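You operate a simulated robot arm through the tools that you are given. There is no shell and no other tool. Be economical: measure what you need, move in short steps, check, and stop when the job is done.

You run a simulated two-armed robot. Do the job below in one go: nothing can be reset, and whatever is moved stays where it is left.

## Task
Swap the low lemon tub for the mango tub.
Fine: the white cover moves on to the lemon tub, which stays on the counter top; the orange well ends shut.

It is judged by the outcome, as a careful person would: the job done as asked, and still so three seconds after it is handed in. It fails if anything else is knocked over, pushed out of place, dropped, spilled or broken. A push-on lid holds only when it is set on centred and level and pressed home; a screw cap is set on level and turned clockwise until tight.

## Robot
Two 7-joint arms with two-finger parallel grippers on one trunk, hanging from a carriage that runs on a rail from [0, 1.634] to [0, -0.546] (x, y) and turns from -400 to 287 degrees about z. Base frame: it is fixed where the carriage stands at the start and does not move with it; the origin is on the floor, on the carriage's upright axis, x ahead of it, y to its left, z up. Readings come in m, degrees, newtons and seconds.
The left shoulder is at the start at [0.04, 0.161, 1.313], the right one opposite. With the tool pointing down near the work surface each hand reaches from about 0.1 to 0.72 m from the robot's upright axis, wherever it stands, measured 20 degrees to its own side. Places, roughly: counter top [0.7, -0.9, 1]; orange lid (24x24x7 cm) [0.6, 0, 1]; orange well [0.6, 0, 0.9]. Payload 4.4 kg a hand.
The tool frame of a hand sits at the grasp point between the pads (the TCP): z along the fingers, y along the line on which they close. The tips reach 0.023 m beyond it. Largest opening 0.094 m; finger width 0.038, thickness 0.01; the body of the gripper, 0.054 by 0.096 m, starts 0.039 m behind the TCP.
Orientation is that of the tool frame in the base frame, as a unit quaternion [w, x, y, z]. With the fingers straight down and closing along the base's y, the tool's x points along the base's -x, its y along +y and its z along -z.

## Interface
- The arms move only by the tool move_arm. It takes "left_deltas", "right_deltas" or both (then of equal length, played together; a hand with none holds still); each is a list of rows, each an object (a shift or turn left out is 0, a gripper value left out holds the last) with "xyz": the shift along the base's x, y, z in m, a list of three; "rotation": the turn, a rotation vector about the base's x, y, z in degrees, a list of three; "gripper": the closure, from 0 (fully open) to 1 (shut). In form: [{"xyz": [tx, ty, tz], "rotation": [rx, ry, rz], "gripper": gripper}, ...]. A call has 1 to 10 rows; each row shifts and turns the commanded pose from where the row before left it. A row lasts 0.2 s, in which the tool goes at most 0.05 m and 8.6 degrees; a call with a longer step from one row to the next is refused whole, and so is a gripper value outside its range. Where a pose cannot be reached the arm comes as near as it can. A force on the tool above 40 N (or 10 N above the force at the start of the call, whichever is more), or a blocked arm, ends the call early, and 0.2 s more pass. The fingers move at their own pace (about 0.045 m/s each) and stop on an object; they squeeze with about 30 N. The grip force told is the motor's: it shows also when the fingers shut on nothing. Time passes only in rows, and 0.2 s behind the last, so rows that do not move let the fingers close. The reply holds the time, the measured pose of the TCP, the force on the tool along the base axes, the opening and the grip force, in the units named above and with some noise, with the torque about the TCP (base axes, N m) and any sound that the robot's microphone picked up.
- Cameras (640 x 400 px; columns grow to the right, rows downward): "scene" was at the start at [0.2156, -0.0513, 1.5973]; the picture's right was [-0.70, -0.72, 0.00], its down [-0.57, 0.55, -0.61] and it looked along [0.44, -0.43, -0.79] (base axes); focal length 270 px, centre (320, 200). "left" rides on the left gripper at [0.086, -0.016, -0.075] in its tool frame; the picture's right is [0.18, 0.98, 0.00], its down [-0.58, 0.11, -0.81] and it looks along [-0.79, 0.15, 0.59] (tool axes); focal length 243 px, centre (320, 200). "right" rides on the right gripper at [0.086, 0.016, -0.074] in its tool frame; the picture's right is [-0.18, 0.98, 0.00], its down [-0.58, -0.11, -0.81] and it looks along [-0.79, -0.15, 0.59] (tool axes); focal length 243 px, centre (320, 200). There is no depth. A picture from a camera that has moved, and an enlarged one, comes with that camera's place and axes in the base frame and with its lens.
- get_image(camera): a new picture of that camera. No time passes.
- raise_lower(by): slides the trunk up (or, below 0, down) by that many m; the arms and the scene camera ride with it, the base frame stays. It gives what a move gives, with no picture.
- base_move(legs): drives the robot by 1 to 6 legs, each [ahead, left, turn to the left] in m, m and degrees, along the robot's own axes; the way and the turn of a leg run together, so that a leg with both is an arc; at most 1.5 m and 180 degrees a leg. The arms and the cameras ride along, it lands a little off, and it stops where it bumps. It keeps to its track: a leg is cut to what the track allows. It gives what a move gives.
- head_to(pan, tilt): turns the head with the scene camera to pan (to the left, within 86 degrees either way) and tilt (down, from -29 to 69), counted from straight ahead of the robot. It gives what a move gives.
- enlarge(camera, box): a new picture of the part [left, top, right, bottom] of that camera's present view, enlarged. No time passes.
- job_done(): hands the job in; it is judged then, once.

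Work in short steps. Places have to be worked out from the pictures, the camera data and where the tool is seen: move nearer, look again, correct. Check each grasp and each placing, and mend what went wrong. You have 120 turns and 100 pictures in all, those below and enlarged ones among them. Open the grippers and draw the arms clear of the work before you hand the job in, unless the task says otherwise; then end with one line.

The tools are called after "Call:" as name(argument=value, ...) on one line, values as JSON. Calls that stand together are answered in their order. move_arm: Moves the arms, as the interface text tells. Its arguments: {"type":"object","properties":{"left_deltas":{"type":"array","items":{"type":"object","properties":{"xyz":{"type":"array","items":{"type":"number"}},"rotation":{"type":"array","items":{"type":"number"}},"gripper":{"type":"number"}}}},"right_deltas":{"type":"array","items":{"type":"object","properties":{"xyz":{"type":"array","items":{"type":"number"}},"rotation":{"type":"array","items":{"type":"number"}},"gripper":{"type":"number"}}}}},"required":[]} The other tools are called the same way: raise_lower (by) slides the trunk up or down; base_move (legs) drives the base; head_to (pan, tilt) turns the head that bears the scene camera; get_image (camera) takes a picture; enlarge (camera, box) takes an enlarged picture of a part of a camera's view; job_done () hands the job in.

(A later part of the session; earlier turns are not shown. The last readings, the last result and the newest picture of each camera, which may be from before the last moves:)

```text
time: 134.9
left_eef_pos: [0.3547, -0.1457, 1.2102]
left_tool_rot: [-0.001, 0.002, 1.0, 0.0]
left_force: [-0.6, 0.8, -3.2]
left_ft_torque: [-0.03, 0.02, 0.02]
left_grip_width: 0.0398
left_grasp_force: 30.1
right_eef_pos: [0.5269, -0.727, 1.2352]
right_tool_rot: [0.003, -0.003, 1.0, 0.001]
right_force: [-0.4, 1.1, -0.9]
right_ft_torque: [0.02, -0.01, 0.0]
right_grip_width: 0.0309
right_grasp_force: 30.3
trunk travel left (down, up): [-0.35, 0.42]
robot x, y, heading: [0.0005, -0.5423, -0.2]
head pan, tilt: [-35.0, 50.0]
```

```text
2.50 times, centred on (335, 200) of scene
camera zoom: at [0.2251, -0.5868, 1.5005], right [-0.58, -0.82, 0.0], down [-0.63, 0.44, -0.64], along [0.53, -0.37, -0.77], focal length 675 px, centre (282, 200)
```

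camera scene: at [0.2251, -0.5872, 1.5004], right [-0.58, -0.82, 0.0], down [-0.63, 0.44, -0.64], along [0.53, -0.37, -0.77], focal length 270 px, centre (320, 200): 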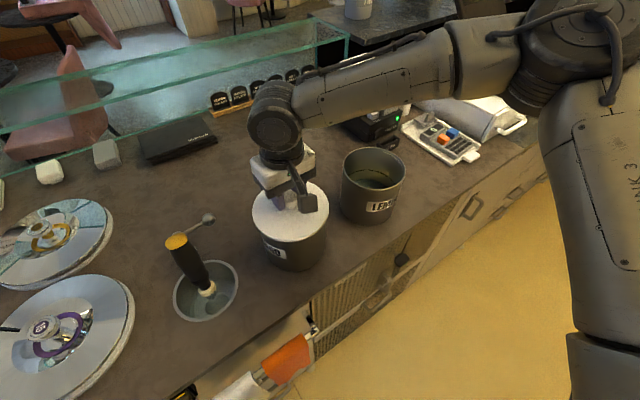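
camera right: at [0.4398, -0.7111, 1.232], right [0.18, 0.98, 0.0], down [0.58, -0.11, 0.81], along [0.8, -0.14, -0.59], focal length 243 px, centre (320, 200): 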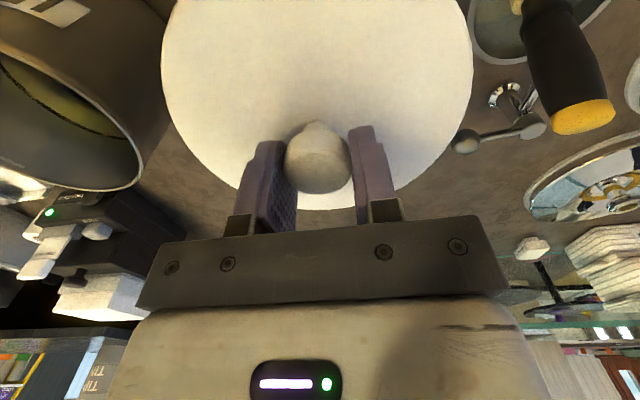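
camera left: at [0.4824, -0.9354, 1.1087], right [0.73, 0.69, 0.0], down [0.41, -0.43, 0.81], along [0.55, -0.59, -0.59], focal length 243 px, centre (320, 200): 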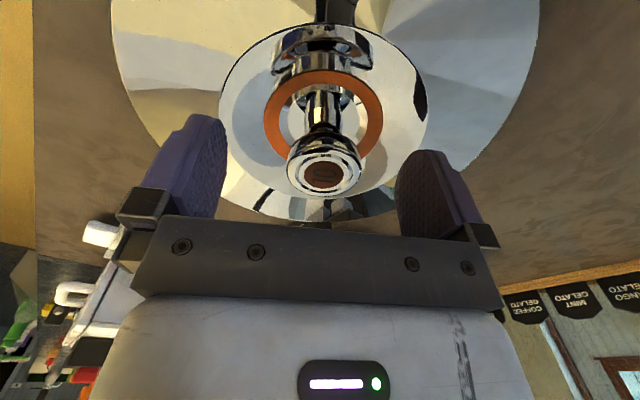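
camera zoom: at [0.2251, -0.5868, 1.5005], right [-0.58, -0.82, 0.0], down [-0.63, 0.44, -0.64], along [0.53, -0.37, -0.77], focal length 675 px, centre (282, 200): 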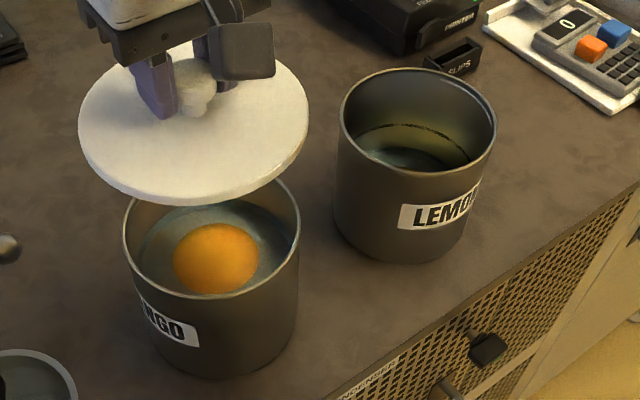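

Lemon rim centre computes to (0.521, -0.942), agreeing with the placing pose. Carry the cover over it.

Call:
move_arm(right_deltas=[{"xyz": [-0.001, -0.02, 0]}, {"xyz": [-0.001, -0.035, 0]}, {"xyz": [-0.001, -0.04, 0]}, {"xyz": [-0.001, -0.04, 0]}, {"xyz": [0, -0.04, 0]}, {"xyz": [0, -0.03, 0]}, {"xyz": [0, -0.009, -0.03]}, {"xyz": [0, 0, -0.03]}])

Call:
enlarge(camera="scene", box=[240, 110, 430, 270])

Call:
get_image(camera="right")

```text
time: 136.7
left_eef_pos: [0.3551, -0.1461, 1.2097]
left_tool_rot: [-0.002, 0.001, 1.0, 0.0]
left_force: [0.2, -1.2, -2.9]
left_ft_torque: [0.05, 0.03, -0.02]
left_grip_width: 0.0397
left_grasp_force: 30.1
right_eef_pos: [0.5218, -0.9411, 1.1752]
right_tool_rot: [0.004, -0.003, 1.0, 0.0]
right_force: [-0.3, 0.0, -1.2]
right_ft_torque: [0.03, -0.02, 0.02]
right_grip_width: 0.0307
right_grasp_force: 30.0
trunk travel left (down, up): [-0.35, 0.42]
robot x, y, heading: [0.0027, -0.5416, -0.1]
head pan, tilt: [-35.0, 50.0]
```

```text
2.50 times, centred on (335, 190) of scene
camera zoom: at [0.225, -0.5867, 1.5005], right [-0.58, -0.82, 0.0], down [-0.63, 0.44, -0.64], along [0.53, -0.37, -0.77], focal length 675 px, centre (282, 225)
```

zoom: 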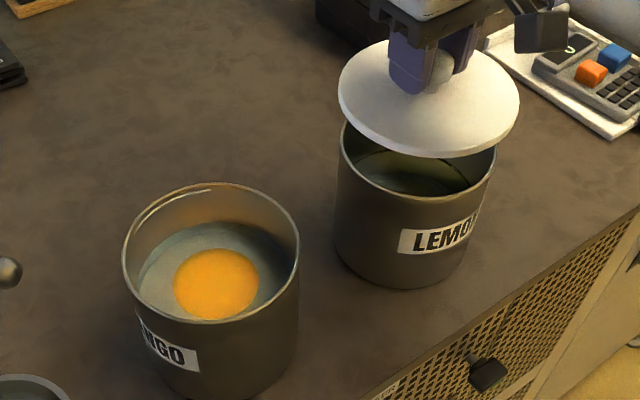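

```text
22 pictures are left
camera right: at [0.4356, -0.9248, 1.2498], right [0.18, 0.98, 0.0], down [0.58, -0.11, 0.81], along [0.8, -0.14, -0.59], focal length 243 px, centre (320, 200)
```

right: 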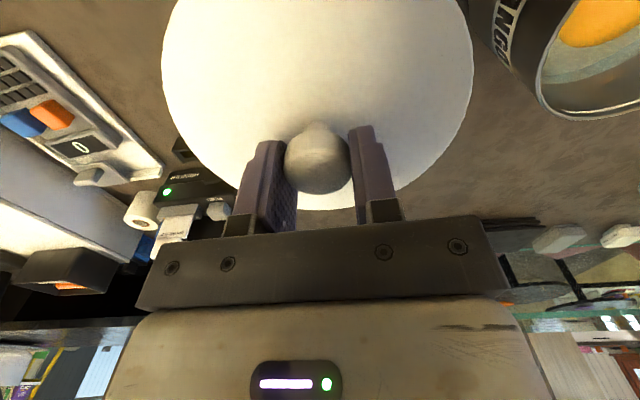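

Calibrating with the mango tub (whose centre is known from the grip), the lemon centre is ≈(0.5235, -0.9435). Shift by (+1.7, -2.4) mm and lower to just above the seat (seated TCP z ≈ 1.123).

Call:
move_arm(right_deltas=[{"xyz": [0.0017, -0.0024, -0.01]}, {"xyz": [0, 0, -0.015]}, {"xyz": [0, 0, -0.01]}, {"xyz": [0, 0, -0.004]}, {"xyz": [0, 0, 0]}])

Call:
enlarge(camera="scene", box=[300, 110, 430, 230])

```text
time: 137.9
left_eef_pos: [0.3545, -0.1448, 1.2106]
left_tool_rot: [-0.001, 0.001, 1.0, 0.0]
left_force: [-0.3, 0.0, -4.2]
left_ft_torque: [0.01, 0.07, -0.02]
left_grip_width: 0.0397
left_grasp_force: 30.3
right_eef_pos: [0.523, -0.945, 1.1351]
right_tool_rot: [0.004, -0.004, 1.0, 0.001]
right_force: [-0.2, 0.1, 0.2]
right_ft_torque: [-0.01, -0.02, 0.01]
right_grip_width: 0.0306
right_grasp_force: 29.8
trunk travel left (down, up): [-0.35, 0.42]
robot x, y, heading: [0.0022, -0.5431, -0.1]
head pan, tilt: [-35.0, 50.0]
```

```text
3.33 times, centred on (365, 170) of scene
camera zoom: at [0.2251, -0.5868, 1.5005], right [-0.58, -0.82, 0.0], down [-0.63, 0.44, -0.64], along [0.53, -0.37, -0.77], focal length 900 px, centre (170, 300)
```

zoom: 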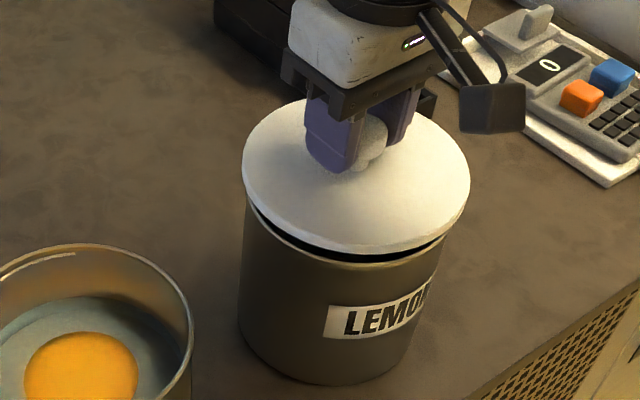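

It appears ~3 mm too far toward -y. Correct by (+1, +2) mm and lower onto the rim.

Call:
move_arm(right_deltas=[{"xyz": [0.001, 0.002, -0.004]}, {"xyz": [0, 0, -0.003]}, {"xyz": [0, 0, -0.003]}, {"xyz": [0, 0, -0.002]}])

Call:
enlarge(camera="scene", box=[300, 110, 430, 230])

```text
time: 138.9
left_eef_pos: [0.3557, -0.1453, 1.2098]
left_tool_rot: [-0.001, 0.001, 1.0, 0.001]
left_force: [-0.2, -0.3, -2.7]
left_ft_torque: [-0.02, 0.04, 0.01]
left_grip_width: 0.0397
left_grasp_force: 29.5
right_eef_pos: [0.5237, -0.9432, 1.1248]
right_tool_rot: [0.004, -0.004, 1.0, 0.001]
right_force: [-2.1, -2.0, 0.5]
right_ft_torque: [0.03, -0.03, 0.03]
right_grip_width: 0.0306
right_grasp_force: 30.3
trunk travel left (down, up): [-0.35, 0.42]
robot x, y, heading: [0.0037, -0.5453, -0.2]
head pan, tilt: [-35.0, 50.0]
```

```text
3.33 times, centred on (365, 170) of scene
camera zoom: at [0.225, -0.587, 1.5005], right [-0.58, -0.82, 0.0], down [-0.63, 0.44, -0.64], along [0.53, -0.37, -0.77], focal length 900 px, centre (170, 300)
```

zoom: 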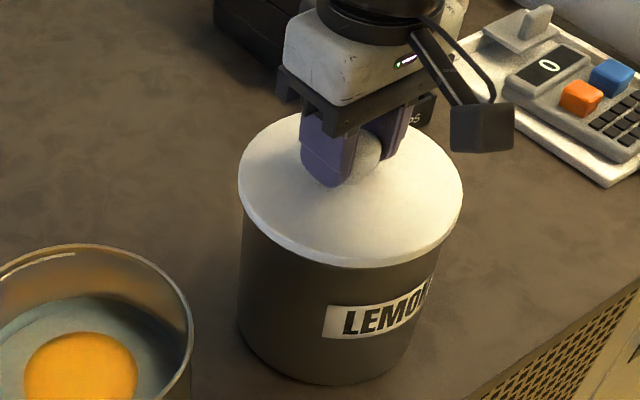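

It dropped on flush at TCP 1.125. Press it home with a firm push.

Call:
move_arm(right_deltas=[{"xyz": [0, 0, -0.003]}, {"xyz": [0, 0, -0.003]}, {"xyz": [0, 0, -0.003]}, {"xyz": [0, 0, -0.003]}])

```text
time: 139.9
left_eef_pos: [0.3557, -0.1467, 1.2103]
left_tool_rot: [0.001, 0.001, 1.0, -0.002]
left_force: [0.6, 0.8, -2.6]
left_ft_torque: [0.0, 0.06, -0.02]
left_grip_width: 0.0395
left_grasp_force: 29.2
right_eef_pos: [0.5255, -0.9437, 1.1167]
right_tool_rot: [0.006, -0.003, 1.0, 0.0]
right_force: [-8.8, -2.4, 37.6]
right_ft_torque: [-0.22, 0.57, -0.11]
right_grip_width: 0.0312
right_grasp_force: 30.0
trunk travel left (down, up): [-0.35, 0.42]
robot x, y, heading: [-0.0003, -0.5417, -0.4]
head pan, tilt: [-35.0, 50.0]
```

37 N press. Release, rise and inspect the seating.

Call:
move_arm(right_deltas=[{"xyz": [0, 0, 0.004]}, {"gripper": 0.3}, {"gripper": 0.3}, {"gripper": 0.3}, {"xyz": [0, 0, 0.02]}, {"xyz": [0, 0, 0.04]}, {"xyz": [0, 0, 0.04]}, {"xyz": [-0.04, 0, 0.03]}, {"xyz": [-0.04, 0, 0]}])

Call:
enlarge(camera="scene", box=[240, 110, 430, 270])

```text
time: 141.9
left_eef_pos: [0.3541, -0.1451, 1.2095]
left_tool_rot: [-0.001, 0.0, 1.0, 0.0]
left_force: [0.5, 0.1, -2.6]
left_ft_torque: [-0.01, 0.01, -0.02]
left_grip_width: 0.0397
left_grasp_force: 29.8
right_eef_pos: [0.4428, -0.9422, 1.2467]
right_tool_rot: [0.003, -0.003, 1.0, 0.001]
right_force: [0.1, 0.8, -0.6]
right_ft_torque: [0.0, 0.02, 0.0]
right_grip_width: 0.0657
right_grasp_force: 0.0
trunk travel left (down, up): [-0.35, 0.42]
robot x, y, heading: [0.0008, -0.5432, 0.0]
head pan, tilt: [-35.0, 50.0]
```

```text
2.50 times, centred on (335, 190) of scene
camera zoom: at [0.2249, -0.5868, 1.5004], right [-0.58, -0.82, 0.0], down [-0.63, 0.44, -0.64], along [0.53, -0.37, -0.77], focal length 675 px, centre (282, 225)
```

zoom: 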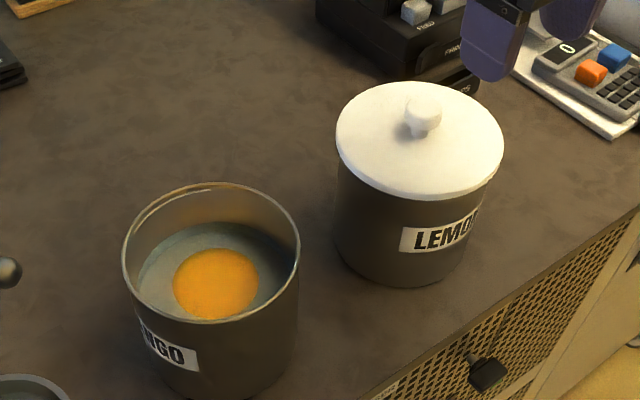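

Cover sits flush and centred on the lemon tub. Now the mango: I'll reuse the same -44° yaw and grip depth as for the lemon, pinch point ≈(0.478, -0.777), while raising the lid hand.

Call:
move_arm(right_deltas=[{"xyz": [0.005, 0.028, 0.0], "rotation": [0, 0, -8.5], "gripper": 0.65}, {"xyz": [0.006, 0.028, 0.0], "rotation": [0, 0, -8.5]}, {"xyz": [0.006, 0.028, -0.01], "rotation": [0, 0, -8.5]}, {"xyz": [0.006, 0.028, -0.01], "rotation": [0, 0, -8.5]}, {"xyz": [0.006, 0.028, -0.01], "rotation": [0, 0, -8.5]}, {"xyz": [0.006, 0.025, -0.02], "rotation": [0, 0, -1.5]}, {"xyz": [0, 0, -0.04]}, {"xyz": [0, 0, -0.03]}], left_deltas=[{"xyz": [0, 0, 0.01]}, {"xyz": [0, 0, 0.02]}, {"xyz": [0, 0, 0.03]}, {"xyz": [0, 0, 0.03]}, {"xyz": [0, 0, 0.03]}, {"xyz": [0, 0, 0.03]}, {"xyz": [0, 0, 0.03]}, {"xyz": [0, 0, 0.02]}])

Call:
get_image(camera="right")

```text
time: 143.7
left_eef_pos: [0.3552, -0.1448, 1.4111]
left_tool_rot: [-0.001, 0.0, 1.0, 0.0]
left_force: [0.5, 1.0, -3.1]
left_ft_torque: [-0.01, 0.04, -0.01]
left_grip_width: 0.0399
left_grasp_force: 30.6
right_eef_pos: [0.4809, -0.7777, 1.1263]
right_tool_rot: [0.004, 0.372, 0.928, 0.0]
right_force: [-0.7, -0.4, 0.1]
right_ft_torque: [0.01, 0.01, 0.04]
right_grip_width: 0.033
right_grasp_force: 0.1
trunk travel left (down, up): [-0.35, 0.42]
robot x, y, heading: [-0.0032, -0.5426, -0.2]
head pan, tilt: [-35.0, 50.0]
```

```text
18 pictures are left
camera right: at [0.4289, -0.7044, 1.2006], right [0.81, 0.58, 0.0], down [0.34, -0.48, 0.81], along [0.47, -0.66, -0.59], focal length 243 px, centre (320, 200)
```

right: 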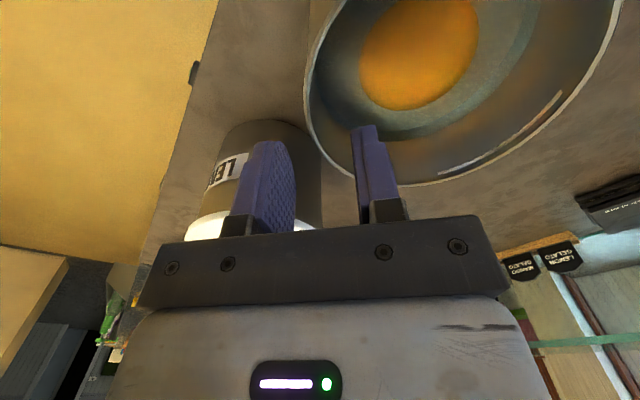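

The wall lies ~5 mm to the outer side of the TCP; nudge and descend to the same grip depth (z 1.065).

Call:
move_arm(right_deltas=[{"xyz": [-0.0035, -0.0025, -0.01]}, {"xyz": [0, 0, -0.015]}, {"xyz": [0, 0, -0.015]}, {"xyz": [0, 0, -0.012]}, {"xyz": [0, 0, -0.009]}])

Call:
get_image(camera="right")

```text
time: 144.9
left_eef_pos: [0.3558, -0.1453, 1.4089]
left_tool_rot: [-0.001, 0.001, 1.0, 0.0]
left_force: [-0.2, 0.6, -2.1]
left_ft_torque: [0.01, 0.05, 0.02]
left_grip_width: 0.0397
left_grasp_force: 30.2
right_eef_pos: [0.4758, -0.7806, 1.066]
right_tool_rot: [0.003, 0.372, 0.928, -0.001]
right_force: [-1.0, 0.7, 0.0]
right_ft_torque: [-0.01, -0.02, 0.04]
right_grip_width: 0.0331
right_grasp_force: 0.1
trunk travel left (down, up): [-0.35, 0.42]
robot x, y, heading: [-0.0008, -0.542, -0.3]
head pan, tilt: [-35.0, 50.0]
```

```text
17 pictures are left
camera right: at [0.4252, -0.707, 1.1392], right [0.81, 0.58, 0.0], down [0.34, -0.48, 0.81], along [0.47, -0.66, -0.59], focal length 243 px, centre (320, 200)
```

right: 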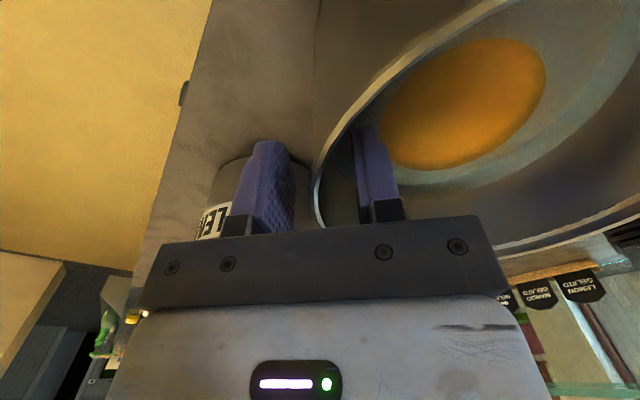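

The wall is centred between the pads. Close and test-lift a few mm.

Call:
move_arm(right_deltas=[{"xyz": [0, 0, -0.003]}, {"gripper": 1}, {"gripper": 1}, {"gripper": 1}, {"gripper": 1}, {"xyz": [0, 0, 0.003]}, {"xyz": [0, 0, 0.003]}, {"xyz": [0, 0, 0.004]}, {"xyz": [0, 0, 0.004]}])

Call:
get_image(camera="right")

```text
time: 146.9
left_eef_pos: [0.3532, -0.1444, 1.4092]
left_tool_rot: [-0.001, 0.001, 1.0, 0.0]
left_force: [0.3, -0.1, -2.7]
left_ft_torque: [-0.02, 0.04, -0.01]
left_grip_width: 0.0396
left_grasp_force: 30.2
right_eef_pos: [0.4743, -0.7791, 1.0768]
right_tool_rot: [0.002, 0.372, 0.928, -0.001]
right_force: [0.4, 0.6, -10.5]
right_ft_torque: [-0.51, 0.47, -0.01]
right_grip_width: 0.0112
right_grasp_force: 30.1
trunk travel left (down, up): [-0.35, 0.42]
robot x, y, heading: [-0.0017, -0.5432, -0.1]
head pan, tilt: [-35.0, 50.0]
```

```text
16 pictures are left
camera right: at [0.4245, -0.7069, 1.1501], right [0.81, 0.58, 0.0], down [0.34, -0.48, 0.81], along [0.47, -0.66, -0.59], focal length 243 px, centre (320, 200)
```

right: 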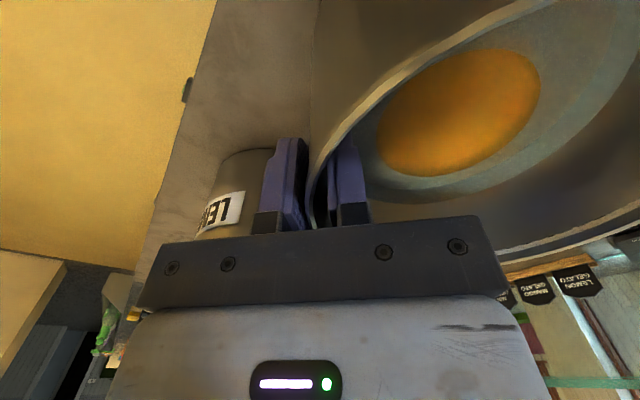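

It lifts with 10.5 N, but the opening of 11 mm (3 mm for the lemon) suggests the tub sags in the grip. Set it back down and read the width at rest.

Call:
move_arm(right_deltas=[{"xyz": [0, 0, -0.005]}, {"xyz": [0, 0, -0.005]}, {"xyz": [0, 0, -0.004]}])

Call:
enlarge(camera="scene", box=[230, 150, 370, 290])

```text
time: 147.7
left_eef_pos: [0.3545, -0.1445, 1.4095]
left_tool_rot: [-0.001, 0.001, 1.0, 0.0]
left_force: [0.0, 0.3, -3.1]
left_ft_torque: [-0.01, 0.04, 0.0]
left_grip_width: 0.0399
left_grasp_force: 30.7
right_eef_pos: [0.4744, -0.7804, 1.0623]
right_tool_rot: [0.002, 0.372, 0.928, -0.001]
right_force: [-1.9, 0.1, -7.9]
right_ft_torque: [-0.47, 0.39, -0.01]
right_grip_width: 0.0111
right_grasp_force: 29.9
trunk travel left (down, up): [-0.35, 0.42]
robot x, y, heading: [0.0008, -0.5429, -0.0]
head pan, tilt: [-35.0, 50.0]
```

```text
2.86 times, centred on (300, 220) of scene
camera zoom: at [0.2247, -0.5867, 1.5004], right [-0.58, -0.82, 0.0], down [-0.63, 0.44, -0.64], along [0.53, -0.37, -0.77], focal length 771 px, centre (377, 143)
```

zoom: 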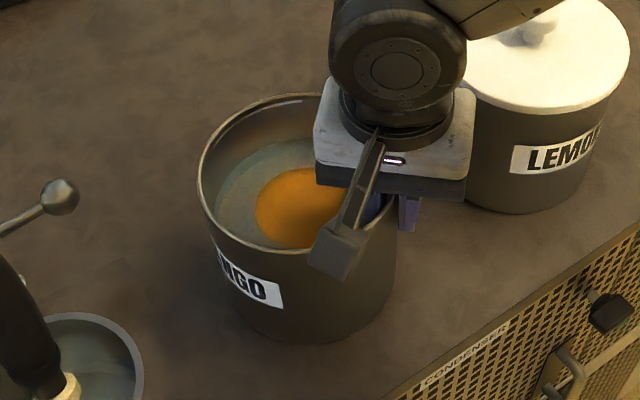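

The tub does tilt in the shallow pinch. Lower until it stands flat again, open, regrip ~1 cm deeper so the whole pad bears on the wall.

Call:
move_arm(right_deltas=[{"xyz": [0, 0, -0.003]}, {"xyz": [0, 0, -0.003]}, {"xyz": [0, 0, -0.002]}, {"gripper": 0.75}, {"gripper": 0.65}, {"gripper": 0.65}])

Call:
move_arm(right_deltas=[{"xyz": [0, 0, -0.003]}, {"xyz": [0, 0, -0.003]}, {"gripper": 1}, {"gripper": 1}, {"gripper": 1}, {"gripper": 1}])

```text
time: 149.1
left_eef_pos: [0.3552, -0.1456, 1.4094]
left_tool_rot: [0.0, 0.001, 1.0, 0.0]
left_force: [-0.8, 0.2, -2.9]
left_ft_torque: [0.01, 0.04, 0.0]
left_grip_width: 0.0396
left_grasp_force: 30.1
right_eef_pos: [0.4747, -0.7793, 1.0536]
right_tool_rot: [0.003, 0.372, 0.928, 0.0]
right_force: [0.4, 0.6, -0.3]
right_ft_torque: [-0.01, -0.01, 0.01]
right_grip_width: 0.0326
right_grasp_force: 0.0
trunk travel left (down, up): [-0.35, 0.42]
robot x, y, heading: [0.0007, -0.5459, -0.1]
head pan, tilt: [-35.0, 50.0]
```

```text
time: 150.5
left_eef_pos: [0.354, -0.1438, 1.4095]
left_tool_rot: [0.0, 0.002, 1.0, 0.0]
left_force: [-0.1, -0.6, -3.0]
left_ft_torque: [0.01, 0.05, -0.01]
left_grip_width: 0.0397
left_grasp_force: 29.9
right_eef_pos: [0.4759, -0.78, 1.05]
right_tool_rot: [0.003, 0.372, 0.928, 0.0]
right_force: [0.9, 0.9, 2.8]
right_ft_torque: [-0.27, 0.51, 0.05]
right_grip_width: 0.0113
right_grasp_force: 29.7
trunk travel left (down, up): [-0.35, 0.42]
robot x, y, heading: [-0.0007, -0.5452, -0.0]
head pan, tilt: [-35.0, 50.0]
```

Width is 11 mm even at rest, so it's simply how this wall seats between the pads. Test-lift with the deeper grip and look from the scene camera.

Call:
move_arm(right_deltas=[{"xyz": [0, 0, 0.003]}, {"xyz": [0, 0, 0.004]}, {"xyz": [0, 0, 0.005]}, {"xyz": [0, 0, 0.006]}, {"xyz": [0, 0, 0.006]}, {"xyz": [0, 0, 0.006]}])

Call:
enlarge(camera="scene", box=[230, 150, 370, 290])

```text
time: 151.9
left_eef_pos: [0.3543, -0.1441, 1.4092]
left_tool_rot: [-0.001, 0.001, 1.0, 0.0]
left_force: [-0.1, 0.8, -3.2]
left_ft_torque: [0.01, 0.03, 0.04]
left_grip_width: 0.0394
left_grasp_force: 29.8
right_eef_pos: [0.4747, -0.78, 1.0784]
right_tool_rot: [0.003, 0.371, 0.929, 0.0]
right_force: [0.1, -0.5, -10.8]
right_ft_torque: [-0.52, 0.45, -0.01]
right_grip_width: 0.0111
right_grasp_force: 29.7
trunk travel left (down, up): [-0.35, 0.42]
robot x, y, heading: [0.0013, -0.5432, 0.0]
head pan, tilt: [-35.0, 50.0]
```

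```text
2.86 times, centred on (300, 220) of scene
camera zoom: at [0.2247, -0.5867, 1.5003], right [-0.58, -0.82, 0.0], down [-0.63, 0.44, -0.64], along [0.53, -0.37, -0.77], focal length 771 px, centre (377, 143)
```

zoom: 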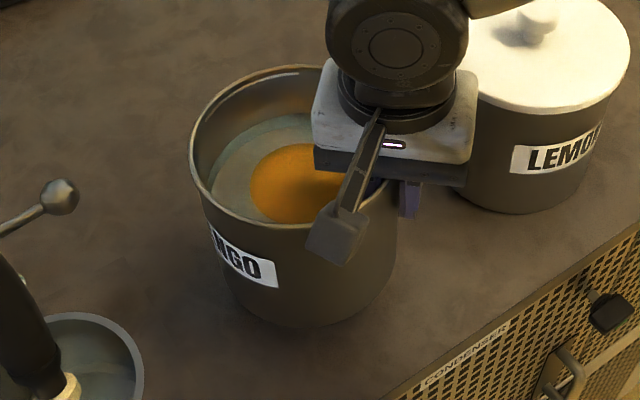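

It is essentially level and stable (10.8 N, constant). Raise well clear using the trunk, then drive back to the well in short legs.

Call:
raise_lower(by=0.27)

Call:
base_move(legs=[[0, 0.24, 0], [0, 0.24, 0], [0, 0.245, 0]])

Call:
head_to(pan=-20, tilt=50)

Call:
get_image(camera="scene")

```text
time: 154.6
left_eef_pos: [0.3556, -0.1447, 1.6798]
left_tool_rot: [-0.001, 0.0, 1.0, 0.0]
left_force: [0.7, 0.1, -1.8]
left_ft_torque: [-0.03, 0.08, -0.01]
left_grip_width: 0.0398
left_grasp_force: 30.3
right_eef_pos: [0.4757, -0.7802, 1.3485]
right_tool_rot: [0.003, 0.371, 0.928, 0.0]
right_force: [0.3, -0.7, -10.3]
right_ft_torque: [-0.53, 0.48, -0.05]
right_grip_width: 0.0113
right_grasp_force: 29.8
trunk travel left (down, up): [-0.62, 0.15]
robot x, y, heading: [-0.0016, -0.5418, -0.1]
head pan, tilt: [-35.0, 50.0]
```

```text
time: 159.2
left_eef_pos: [0.3553, 0.5809, 1.679]
left_tool_rot: [0.0, 0.003, 1.0, 0.0]
left_force: [0.2, -0.8, -3.3]
left_ft_torque: [-0.03, 0.04, -0.01]
left_grip_width: 0.0398
left_grasp_force: 30.2
right_eef_pos: [0.4733, -0.0523, 1.3476]
right_tool_rot: [0.003, 0.374, 0.927, 0.0]
right_force: [0.0, 0.8, -11.1]
right_ft_torque: [-0.53, 0.45, -0.02]
right_grip_width: 0.0114
right_grasp_force: 29.9
trunk travel left (down, up): [-0.62, 0.15]
robot x, y, heading: [-0.0044, 0.1898, -0.3]
head pan, tilt: [-35.0, 50.0]
```

```text
time: 160.0
left_eef_pos: [0.3557, 0.5814, 1.6794]
left_tool_rot: [0.0, 0.004, 1.0, 0.001]
left_force: [0.0, -0.5, -2.6]
left_ft_torque: [-0.02, 0.08, 0.03]
left_grip_width: 0.0395
left_grasp_force: 30.0
right_eef_pos: [0.4742, -0.0535, 1.3472]
right_tool_rot: [0.002, 0.374, 0.928, 0.0]
right_force: [0.2, -0.7, -9.9]
right_ft_torque: [-0.47, 0.46, 0.0]
right_grip_width: 0.011
right_grasp_force: 29.6
trunk travel left (down, up): [-0.62, 0.15]
robot x, y, heading: [0.0013, 0.1833, -0.4]
head pan, tilt: [-20.0, 50.0]
```

```text
13 pictures are left
camera scene: at [0.2339, 0.1578, 1.7703], right [-0.35, -0.94, 0.0], down [-0.72, 0.27, -0.64], along [0.6, -0.22, -0.77], focal length 270 px, centre (320, 200)
```

scene: 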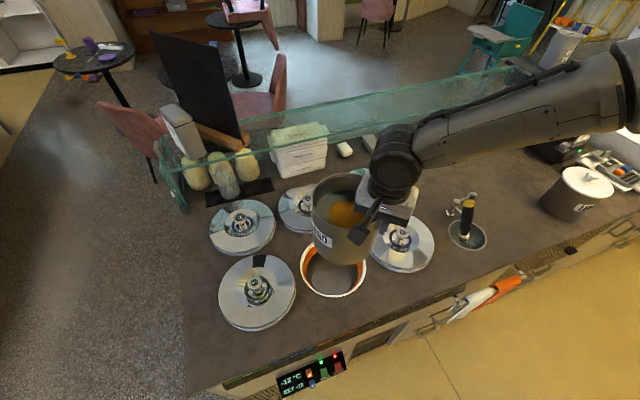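

The mango tub is near the well. Move it to the same TCP spot the lemon was lifted from, ≈(0.560, -0.0817), then lower by trunk to just above the counter.

Call:
move_arm(right_deltas=[{"xyz": [0.015, -0.005, 0]}, {"xyz": [0.025, -0.008, 0]}, {"xyz": [0.025, -0.008, 0]}, {"xyz": [0.016, -0.006, 0]}, {"xyz": [0.005, -0.001, 0]}])

Call:
raise_lower(by=-0.24)

Call:
enlarge(camera="scene", box=[250, 150, 420, 290])

```text
time: 161.2
left_eef_pos: [0.3551, 0.581, 1.6793]
left_tool_rot: [-0.001, 0.004, 1.0, 0.0]
left_force: [0.3, -0.2, -3.2]
left_ft_torque: [-0.02, 0.05, 0.03]
left_grip_width: 0.0399
left_grasp_force: 30.0
right_eef_pos: [0.5588, -0.0809, 1.3465]
right_tool_rot: [0.002, 0.372, 0.928, 0.0]
right_force: [0.5, 0.2, -10.4]
right_ft_torque: [-0.47, 0.49, -0.06]
right_grip_width: 0.0113
right_grasp_force: 29.9
trunk travel left (down, up): [-0.62, 0.15]
robot x, y, heading: [0.0012, 0.1885, -0.4]
head pan, tilt: [-20.0, 50.0]
```

```text
time: 163.7
left_eef_pos: [0.3555, 0.5814, 1.4404]
left_tool_rot: [-0.001, 0.004, 1.0, 0.0]
left_force: [0.3, -0.3, -2.6]
left_ft_torque: [-0.01, 0.05, -0.05]
left_grip_width: 0.0398
left_grasp_force: 30.0
right_eef_pos: [0.5596, -0.0812, 1.1084]
right_tool_rot: [0.003, 0.373, 0.928, 0.0]
right_force: [0.2, 0.3, -10.1]
right_ft_torque: [-0.47, 0.48, -0.01]
right_grip_width: 0.0114
right_grasp_force: 29.9
trunk travel left (down, up): [-0.38, 0.39]
robot x, y, heading: [0.0024, 0.1856, -0.5]
head pan, tilt: [-20.0, 50.0]
```

```text
2.86 times, centred on (335, 220) of scene
camera zoom: at [0.2337, 0.1579, 1.5304], right [-0.35, -0.94, 0.0], down [-0.72, 0.27, -0.64], along [0.6, -0.22, -0.77], focal length 771 px, centre (277, 143)
```

zoom: 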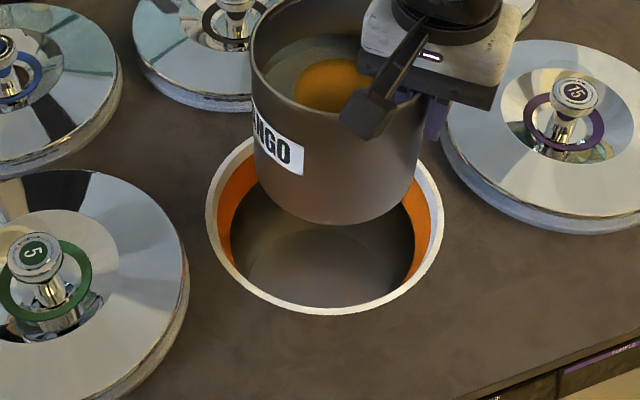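

Image comparison suggests the tub should shift about (-8, +9) mm to be centred in the well; this is tangential to the pinch so finger clearance stays. Shift, then lower 6 cm and check.

Call:
move_arm(right_deltas=[{"xyz": [-0.004, 0.0045, 0]}, {"xyz": [-0.004, 0.0045, 0]}, {"xyz": [0, 0, 0]}])

Call:
raise_lower(by=-0.055)

Call:
enlarge(camera="scene", box=[260, 150, 400, 270])

```text
time: 164.5
left_eef_pos: [0.3557, 0.5801, 1.4388]
left_tool_rot: [-0.001, 0.003, 1.0, 0.0]
left_force: [0.3, -0.7, -2.9]
left_ft_torque: [-0.01, 0.01, 0.0]
left_grip_width: 0.0395
left_grasp_force: 29.7
right_eef_pos: [0.5515, -0.0718, 1.1069]
right_tool_rot: [0.003, 0.374, 0.927, -0.001]
right_force: [0.8, -0.6, -10.6]
right_ft_torque: [-0.46, 0.46, 0.0]
right_grip_width: 0.0112
right_grasp_force: 30.1
trunk travel left (down, up): [-0.38, 0.39]
robot x, y, heading: [0.0018, 0.1848, -0.2]
head pan, tilt: [-20.0, 50.0]
```

```text
time: 165.4
left_eef_pos: [0.3559, 0.5808, 1.3841]
left_tool_rot: [-0.001, 0.004, 1.0, 0.0]
left_force: [0.4, 0.8, -3.2]
left_ft_torque: [0.05, 0.04, -0.03]
left_grip_width: 0.0399
left_grasp_force: 30.4
right_eef_pos: [0.5501, -0.0724, 1.053]
right_tool_rot: [0.003, 0.374, 0.927, 0.0]
right_force: [0.4, -0.9, -11.3]
right_ft_torque: [-0.49, 0.48, 0.01]
right_grip_width: 0.0111
right_grasp_force: 30.0
trunk travel left (down, up): [-0.325, 0.445]
robot x, y, heading: [0.0003, 0.1836, -0.5]
head pan, tilt: [-20.0, 50.0]
```

```text
3.33 times, centred on (330, 210) of scene
camera zoom: at [0.2338, 0.1579, 1.4754], right [-0.35, -0.94, 0.0], down [-0.72, 0.27, -0.64], along [0.6, -0.22, -0.77], focal length 900 px, centre (287, 167)
```

zoom: 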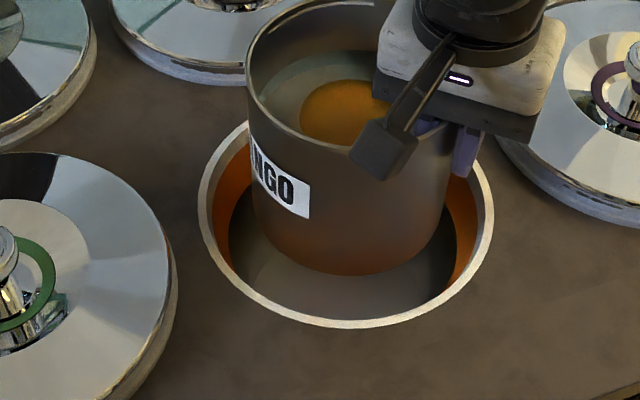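

Well centred and entering cleanly. Lower another 0.10 by trunk.

Call:
raise_lower(by=-0.05)

Call:
raise_lower(by=-0.055)

Call:
get_image(camera="right")

```text
time: 166.3
left_eef_pos: [0.3558, 0.5819, 1.3357]
left_tool_rot: [0.0, 0.004, 1.0, 0.001]
left_force: [0.6, 0.5, -2.9]
left_ft_torque: [0.01, 0.04, 0.02]
left_grip_width: 0.0395
left_grasp_force: 30.1
right_eef_pos: [0.5502, -0.0726, 1.0024]
right_tool_rot: [0.003, 0.374, 0.927, 0.0]
right_force: [-0.1, 0.5, -10.6]
right_ft_torque: [-0.47, 0.5, -0.05]
right_grip_width: 0.0113
right_grasp_force: 29.8
trunk travel left (down, up): [-0.275, 0.495]
robot x, y, heading: [-0.0008, 0.1845, -0.6]
head pan, tilt: [-20.0, 50.0]
```

```text
time: 167.3
left_eef_pos: [0.356, 0.5812, 1.2793]
left_tool_rot: [-0.001, 0.004, 1.0, 0.0]
left_force: [-0.2, -0.8, -3.1]
left_ft_torque: [-0.01, 0.05, -0.02]
left_grip_width: 0.0397
left_grasp_force: 29.6
right_eef_pos: [0.5514, -0.0725, 0.9471]
right_tool_rot: [0.002, 0.373, 0.928, 0.0]
right_force: [0.8, -0.1, -11.4]
right_ft_torque: [-0.52, 0.33, -0.06]
right_grip_width: 0.0112
right_grasp_force: 30.0
trunk travel left (down, up): [-0.22, 0.55]
robot x, y, heading: [0.0014, 0.189, -0.4]
head pan, tilt: [-20.0, 50.0]
```

```text
10 pictures are left
camera right: at [0.5004, 0.0006, 1.0218], right [0.81, 0.58, 0.0], down [0.34, -0.48, 0.81], along [0.47, -0.66, -0.59], focal length 243 px, centre (320, 200)
```

right: 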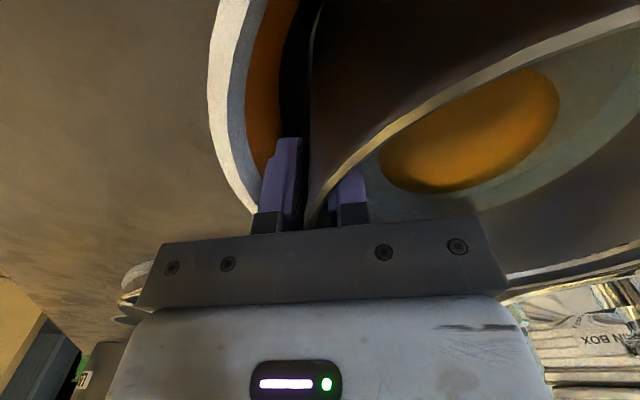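

Outer finger is in the gap, tub still free. Lower the rest in small steps until the weight comes off.

Call:
move_arm(right_deltas=[{"xyz": [0, 0, -0.008]}, {"xyz": [0, 0, -0.008]}, {"xyz": [0, 0, -0.007]}])

Call:
move_arm(right_deltas=[{"xyz": [0, 0, -0.005]}, {"xyz": [0, 0, -0.004]}])

```text
time: 168.1
left_eef_pos: [0.3556, 0.5825, 1.2789]
left_tool_rot: [-0.001, 0.004, 1.0, 0.0]
left_force: [-0.9, -0.4, -3.3]
left_ft_torque: [-0.01, 0.08, -0.01]
left_grip_width: 0.0397
left_grasp_force: 29.8
right_eef_pos: [0.5511, -0.0731, 0.9247]
right_tool_rot: [0.002, 0.374, 0.927, 0.0]
right_force: [0.0, 0.3, -9.9]
right_ft_torque: [-0.5, 0.42, -0.04]
right_grip_width: 0.0114
right_grasp_force: 29.7
trunk travel left (down, up): [-0.22, 0.55]
robot x, y, heading: [-0.0026, 0.1844, -0.4]
head pan, tilt: [-20.0, 50.0]
```

```text
time: 168.7
left_eef_pos: [0.3557, 0.582, 1.2789]
left_tool_rot: [-0.001, 0.004, 1.0, 0.001]
left_force: [-0.3, 0.1, -3.2]
left_ft_torque: [0.02, 0.05, 0.03]
left_grip_width: 0.0397
left_grasp_force: 30.0
right_eef_pos: [0.5506, -0.0735, 0.9149]
right_tool_rot: [0.003, 0.373, 0.928, 0.0]
right_force: [0.1, -0.3, -10.4]
right_ft_torque: [-0.5, 0.47, 0.03]
right_grip_width: 0.0113
right_grasp_force: 30.0
trunk travel left (down, up): [-0.22, 0.55]
robot x, y, heading: [0.0011, 0.1839, -0.8]
head pan, tilt: [-20.0, 50.0]
```

Still hanging at 0.915. Continue with 3 mm steps.

Call:
move_arm(right_deltas=[{"xyz": [0, 0, -0.003]}, {"xyz": [0, 0, -0.003]}, {"xyz": [0, 0, -0.003]}])

```text
time: 169.7
left_eef_pos: [0.3562, 0.5802, 1.2792]
left_tool_rot: [-0.001, 0.004, 1.0, -0.001]
left_force: [0.7, -0.1, -4.1]
left_ft_torque: [0.0, 0.03, 0.0]
left_grip_width: 0.0397
left_grasp_force: 30.0
right_eef_pos: [0.551, -0.0723, 0.9119]
right_tool_rot: [0.003, 0.374, 0.927, 0.001]
right_force: [-6.1, -0.3, 13.8]
right_ft_torque: [-0.83, 1.41, -0.05]
right_grip_width: 0.011
right_grasp_force: 29.6
trunk travel left (down, up): [-0.22, 0.55]
robot x, y, heading: [-0.0033, 0.1856, -0.3]
head pan, tilt: [-20.0, 50.0]
stopped in row 3 (right hand): the force on the tool passed its limit at 43 N (the readings are from after the stop); the commanded pose is now the measured one
```

The torque shows the gripper body touching the well ring, with the tub still ~1 cm above the floor. I'll rise 4 mm and tilt the hand 4° so the tub's far edge goes down and the body's outer edge comes up, then settle onto the floor.

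Call:
move_arm(right_deltas=[{"xyz": [0.003, 0.003, 0.004]}, {"rotation": [-1.44, 1.38, 0]}, {"rotation": [-1.44, 1.38, 0]}, {"xyz": [0, 0, -0.002]}, {"xyz": [0, 0, -0.002]}])

```text
time: 170.9
left_eef_pos: [0.3571, 0.5812, 1.2798]
left_tool_rot: [-0.001, 0.003, 1.0, 0.0]
left_force: [0.2, 1.3, -2.5]
left_ft_torque: [-0.03, 0.04, -0.01]
left_grip_width: 0.0399
left_grasp_force: 29.2
right_eef_pos: [0.555, -0.0693, 0.9098]
right_tool_rot: [-0.008, 0.374, 0.927, -0.032]
right_force: [3.7, -1.0, -9.2]
right_ft_torque: [-0.44, 0.17, -0.13]
right_grip_width: 0.0112
right_grasp_force: 29.7
trunk travel left (down, up): [-0.22, 0.55]
robot x, y, heading: [0.0027, 0.1866, -0.4]
head pan, tilt: [-20.0, 50.0]
```

No floor contact yet at 0.910. A bit lower.

Call:
move_arm(right_deltas=[{"xyz": [0, 0, -0.002]}, {"xyz": [0, 0, -0.002]}])

```text
time: 171.5
left_eef_pos: [0.3569, 0.5814, 1.2806]
left_tool_rot: [-0.001, 0.004, 1.0, 0.0]
left_force: [0.0, 0.8, -4.0]
left_ft_torque: [0.03, 0.04, -0.02]
left_grip_width: 0.0394
left_grasp_force: 30.1
right_eef_pos: [0.5551, -0.0681, 0.9089]
right_tool_rot: [-0.008, 0.373, 0.927, -0.03]
right_force: [-5.1, 1.8, 12.3]
right_ft_torque: [-0.8, 1.38, -0.12]
right_grip_width: 0.0111
right_grasp_force: 29.5
trunk travel left (down, up): [-0.22, 0.55]
robot x, y, heading: [-0.0003, 0.1835, -0.2]
head pan, tilt: [-20.0, 50.0]
```

The body's outer corner still rests on the ring. Rise 3 mm, shift 9 mm inward (tub has that much room on the far side), and lower again.

Call:
move_arm(right_deltas=[{"xyz": [0, 0, 0.004]}, {"xyz": [0.0035, 0.003, 0]}, {"xyz": [0.0035, 0.003, 0]}, {"xyz": [0, 0, -0.003]}, {"xyz": [0, 0, -0.003]}])

Call:
move_arm(right_deltas=[{"xyz": [0, 0, -0.002]}, {"xyz": [0, 0, -0.002]}])

```text
time: 172.7
left_eef_pos: [0.3557, 0.5774, 1.2792]
left_tool_rot: [-0.001, 0.004, 1.0, -0.001]
left_force: [0.1, 0.3, -2.3]
left_ft_torque: [0.01, 0.03, -0.03]
left_grip_width: 0.0399
left_grasp_force: 29.8
right_eef_pos: [0.5611, -0.0679, 0.9081]
right_tool_rot: [-0.009, 0.376, 0.926, -0.033]
right_force: [-14.7, -12.0, 13.4]
right_ft_torque: [0.66, 0.0, 0.28]
right_grip_width: 0.0116
right_grasp_force: 30.0
trunk travel left (down, up): [-0.22, 0.55]
robot x, y, heading: [-0.0013, 0.1825, -0.6]
head pan, tilt: [-20.0, 50.0]
stopped in row 5 (right hand): the force on the tool passed its limit at 44 N (the readings are from after the stop); the commanded pose is now the measured one
```

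```text
time: 173.2
left_eef_pos: [0.3567, 0.5788, 1.2774]
left_tool_rot: [-0.002, 0.005, 1.0, -0.001]
left_force: [0.7, -0.2, -3.0]
left_ft_torque: [0.01, 0.02, -0.02]
left_grip_width: 0.0396
left_grasp_force: 29.7
right_eef_pos: [0.5586, -0.0683, 0.9082]
right_tool_rot: [-0.009, 0.377, 0.926, -0.032]
right_force: [-11.9, -9.7, 13.3]
right_ft_torque: [0.63, 0.12, 0.49]
right_grip_width: 0.0118
right_grasp_force: 29.9
trunk travel left (down, up): [-0.22, 0.55]
robot x, y, heading: [0.0011, 0.1838, -0.5]
head pan, tilt: [-20.0, 50.0]
stopped in row 2 (right hand): the force on the tool passed its limit at 42 N (the readings are from after the stop); the commanded pose is now the measured one
```

Now the readings fit the tub's far bottom edge standing on the well floor. Ease the side load, then open so the near side settles down.

Call:
move_arm(right_deltas=[{"xyz": [-0.0015, -0.0015, 0]}, {"xyz": [-0.0015, -0.0015, 0]}])

Call:
move_arm(right_deltas=[{"gripper": 0.85}, {"gripper": 0.75}, {"gripper": 0.65}, {"gripper": 0.6}, {}])

Call:
get_image(camera="right")

```text
time: 173.8
left_eef_pos: [0.358, 0.5804, 1.2789]
left_tool_rot: [-0.002, 0.004, 1.0, 0.001]
left_force: [0.0, -0.1, -2.3]
left_ft_torque: [0.0, 0.04, 0.0]
left_grip_width: 0.0396
left_grasp_force: 29.3
right_eef_pos: [0.56, -0.0673, 0.9073]
right_tool_rot: [-0.008, 0.376, 0.926, -0.03]
right_force: [0.8, -2.0, 11.1]
right_ft_torque: [-0.65, 1.78, 0.53]
right_grip_width: 0.0115
right_grasp_force: 30.7
trunk travel left (down, up): [-0.22, 0.55]
robot x, y, heading: [0.001, 0.1863, -0.7]
head pan, tilt: [-20.0, 50.0]
```

```text
time: 175.0
left_eef_pos: [0.3589, 0.5809, 1.2804]
left_tool_rot: [0.0, 0.004, 1.0, 0.001]
left_force: [-0.8, 0.7, -3.1]
left_ft_torque: [0.03, 0.06, 0.01]
left_grip_width: 0.0398
left_grasp_force: 29.4
right_eef_pos: [0.5615, -0.0653, 0.9087]
right_tool_rot: [-0.007, 0.377, 0.926, -0.029]
right_force: [12.7, 6.2, -0.6]
right_ft_torque: [0.11, -0.26, -0.07]
right_grip_width: 0.032
right_grasp_force: 0.1
trunk travel left (down, up): [-0.22, 0.55]
robot x, y, heading: [0.001, 0.1802, -0.4]
head pan, tilt: [-20.0, 50.0]
```

```text
9 pictures are left
camera right: at [0.5144, 0.0111, 0.9813], right [0.82, 0.57, -0.06], down [0.37, -0.44, 0.82], along [0.44, -0.69, -0.57], focal length 243 px, centre (320, 200)
```

right: 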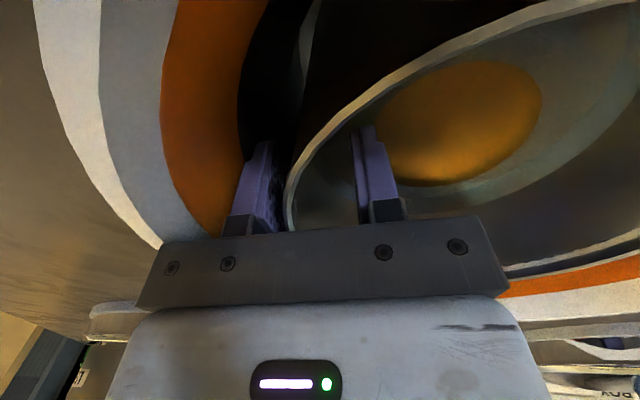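

Released; outer finger leans on the well wall. Narrow the opening slightly and withdraw straight up.

Call:
move_arm(right_deltas=[{"gripper": 0.73}, {"xyz": [0, 0, 0]}, {"xyz": [0, 0, 0.01]}, {"xyz": [0, 0, 0.02]}, {"xyz": [0, 0, 0.03]}, {"xyz": [0, 0, 0.04]}, {"xyz": [0, 0, 0.04]}, {"xyz": [0, 0, 0.04]}])

Call:
enlarge(camera="scene", box=[240, 130, 420, 290])

```text
time: 176.8
left_eef_pos: [0.3581, 0.5803, 1.2795]
left_tool_rot: [-0.001, 0.004, 1.0, 0.0]
left_force: [1.0, 0.1, -2.1]
left_ft_torque: [0.01, 0.03, -0.04]
left_grip_width: 0.0395
left_grasp_force: 30.2
right_eef_pos: [0.5592, -0.0667, 1.088]
right_tool_rot: [-0.008, 0.376, 0.926, -0.031]
right_force: [0.1, 0.2, 0.0]
right_ft_torque: [0.02, 0.01, 0.03]
right_grip_width: 0.0255
right_grasp_force: 0.1
trunk travel left (down, up): [-0.22, 0.55]
robot x, y, heading: [-0.0005, 0.1829, -0.3]
head pan, tilt: [-20.0, 50.0]
```

```text
2.50 times, centred on (330, 210) of scene
camera zoom: at [0.2343, 0.1567, 1.3705], right [-0.35, -0.94, 0.0], down [-0.72, 0.27, -0.64], along [0.6, -0.23, -0.77], focal length 675 px, centre (295, 175)
```

zoom: 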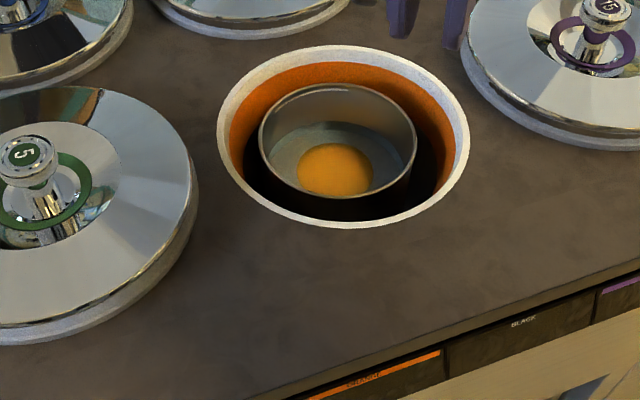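

Mango tub stands level in the well. Now for the lid: raise the trunk back to its start height, tuck the right hand, and drive so the left hand reaches the well as at the beginning.

Call:
raise_lower(by=0.22)

Call:
move_arm(right_deltas=[{"xyz": [-0.03, -0.02, 0.01], "rotation": [1.44, -1.38, 8]}, {"xyz": [-0.03, -0.02, 0.01], "rotation": [1.44, -1.38, 8]}, {"xyz": [-0.03, -0.02, 0.01], "rotation": [0, 0, 8]}, {"xyz": [-0.03, -0.02, 0.01], "rotation": [0, 0, 8]}, {"xyz": [-0.03, -0.02, 0.01], "rotation": [0, 0, 8]}])

Call:
base_move(legs=[[0, -0.19, 0], [0, -0.195, 0]])

```text
time: 179.1
left_eef_pos: [0.3571, 0.5805, 1.4994]
left_tool_rot: [-0.001, 0.004, 1.0, 0.0]
left_force: [-0.1, -0.7, -2.4]
left_ft_torque: [0.01, 0.03, 0.0]
left_grip_width: 0.0397
left_grasp_force: 29.7
right_eef_pos: [0.5583, -0.0662, 1.3079]
right_tool_rot: [-0.009, 0.377, 0.926, -0.03]
right_force: [-0.1, 0.1, 0.2]
right_ft_torque: [-0.05, 0.03, 0.0]
right_grip_width: 0.0255
right_grasp_force: 0.0
trunk travel left (down, up): [-0.44, 0.33]
robot x, y, heading: [-0.0016, 0.1851, -0.6]
head pan, tilt: [-20.0, 50.0]
```

```text
time: 180.3
left_eef_pos: [0.3577, 0.5806, 1.4994]
left_tool_rot: [0.0, 0.005, 1.0, 0.0]
left_force: [0.0, -0.6, -3.4]
left_ft_torque: [0.02, 0.04, -0.03]
left_grip_width: 0.0398
left_grasp_force: 30.3
right_eef_pos: [0.4103, -0.1661, 1.3571]
right_tool_rot: [0.008, 0.036, 0.999, 0.002]
right_force: [0.2, -0.9, 0.9]
right_ft_torque: [-0.02, 0.0, -0.01]
right_grip_width: 0.0255
right_grasp_force: 0.1
trunk travel left (down, up): [-0.44, 0.33]
robot x, y, heading: [-0.0014, 0.1861, -0.4]
head pan, tilt: [-20.0, 50.0]
```

```text
time: 183.1
left_eef_pos: [0.3579, 0.1947, 1.4999]
left_tool_rot: [0.0, 0.004, 1.0, -0.001]
left_force: [0.7, -1.6, -3.0]
left_ft_torque: [-0.02, 0.05, 0.01]
left_grip_width: 0.0398
left_grasp_force: 30.1
right_eef_pos: [0.4097, -0.5501, 1.358]
right_tool_rot: [0.008, 0.037, 0.999, 0.002]
right_force: [0.1, -0.5, 0.0]
right_ft_torque: [0.02, 0.01, 0.04]
right_grip_width: 0.0255
right_grasp_force: 0.0
trunk travel left (down, up): [-0.44, 0.33]
robot x, y, heading: [0.0004, -0.2009, -0.7]
head pan, tilt: [-20.0, 50.0]
```

Carry the lid over the well to (0.5918, -0.0286), high.

Call:
move_arm(left_deltas=[{"xyz": [0.012, -0.012, 0]}, {"xyz": [0.024, -0.023, -0.02]}, {"xyz": [0.025, -0.024, -0.025]}, {"xyz": [0.025, -0.024, -0.03]}, {"xyz": [0.025, -0.024, -0.03]}, {"xyz": [0.025, -0.024, -0.03]}, {"xyz": [0.025, -0.024, -0.03]}, {"xyz": [0.025, -0.024, -0.03]}, {"xyz": [0.024, -0.023, -0.03]}, {"xyz": [0.024, -0.0215, -0.03]}])

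Call:
move_arm(left_deltas=[{"xyz": [0, 0, -0.03]}, {"xyz": [0, 0, -0.035]}, {"xyz": [0, 0, -0.035]}, {"xyz": [0, 0, -0.03]}, {"xyz": [0, 0, -0.02]}, {"xyz": [0, 0, -0.01]}])

Call:
head_to(pan=15, tilt=52)

Call:
enlarge(camera="scene", box=[230, 170, 390, 300])

```text
time: 185.2
left_eef_pos: [0.5914, -0.028, 1.2447]
left_tool_rot: [-0.001, 0.003, 1.0, 0.0]
left_force: [0.2, 0.2, -3.1]
left_ft_torque: [-0.04, 0.03, -0.03]
left_grip_width: 0.0394
left_grasp_force: 30.0
right_eef_pos: [0.41, -0.5512, 1.3586]
right_tool_rot: [0.009, 0.037, 0.999, 0.003]
right_force: [-0.2, -0.4, 0.0]
right_ft_torque: [0.01, 0.01, 0.0]
right_grip_width: 0.0255
right_grasp_force: 0.0
trunk travel left (down, up): [-0.44, 0.33]
robot x, y, heading: [-0.0058, -0.199, -0.4]
head pan, tilt: [-20.0, 50.0]
```

```text
time: 186.7
left_eef_pos: [0.5921, -0.0286, 1.084]
left_tool_rot: [-0.001, 0.004, 1.0, 0.0]
left_force: [1.2, 0.1, -3.4]
left_ft_torque: [-0.01, 0.01, 0.02]
left_grip_width: 0.0398
left_grasp_force: 29.8
right_eef_pos: [0.4096, -0.5497, 1.3586]
right_tool_rot: [0.008, 0.037, 0.999, 0.004]
right_force: [0.4, 1.3, 0.8]
right_ft_torque: [0.01, 0.01, 0.0]
right_grip_width: 0.0255
right_grasp_force: 0.0
trunk travel left (down, up): [-0.44, 0.33]
robot x, y, heading: [0.001, -0.1976, -0.3]
head pan, tilt: [-20.0, 50.0]
```

```text
time: 187.7
left_eef_pos: [0.5911, -0.0282, 1.084]
left_tool_rot: [-0.001, 0.005, 1.0, -0.001]
left_force: [-0.3, 0.5, -2.7]
left_ft_torque: [0.01, 0.04, 0.03]
left_grip_width: 0.0398
left_grasp_force: 30.3
right_eef_pos: [0.4093, -0.55, 1.3577]
right_tool_rot: [0.009, 0.037, 0.999, 0.003]
right_force: [-0.3, 0.4, -0.9]
right_ft_torque: [-0.02, -0.01, -0.05]
right_grip_width: 0.0257
right_grasp_force: 0.2
trunk travel left (down, up): [-0.44, 0.33]
robot x, y, heading: [0.0018, -0.2007, -0.4]
head pan, tilt: [15.0, 52.0]
```

```text
3.08 times, centred on (310, 235) of scene
camera zoom: at [0.2348, -0.1823, 1.5878], right [0.25, -0.97, 0.0], down [-0.76, -0.2, -0.62], along [0.6, 0.15, -0.79], focal length 830 px, centre (351, 92)
```

zoom: 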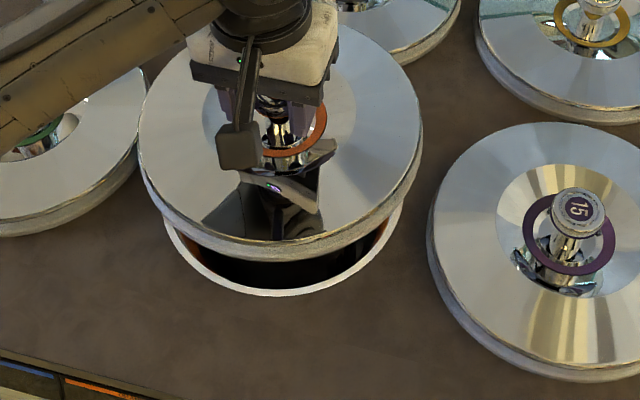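

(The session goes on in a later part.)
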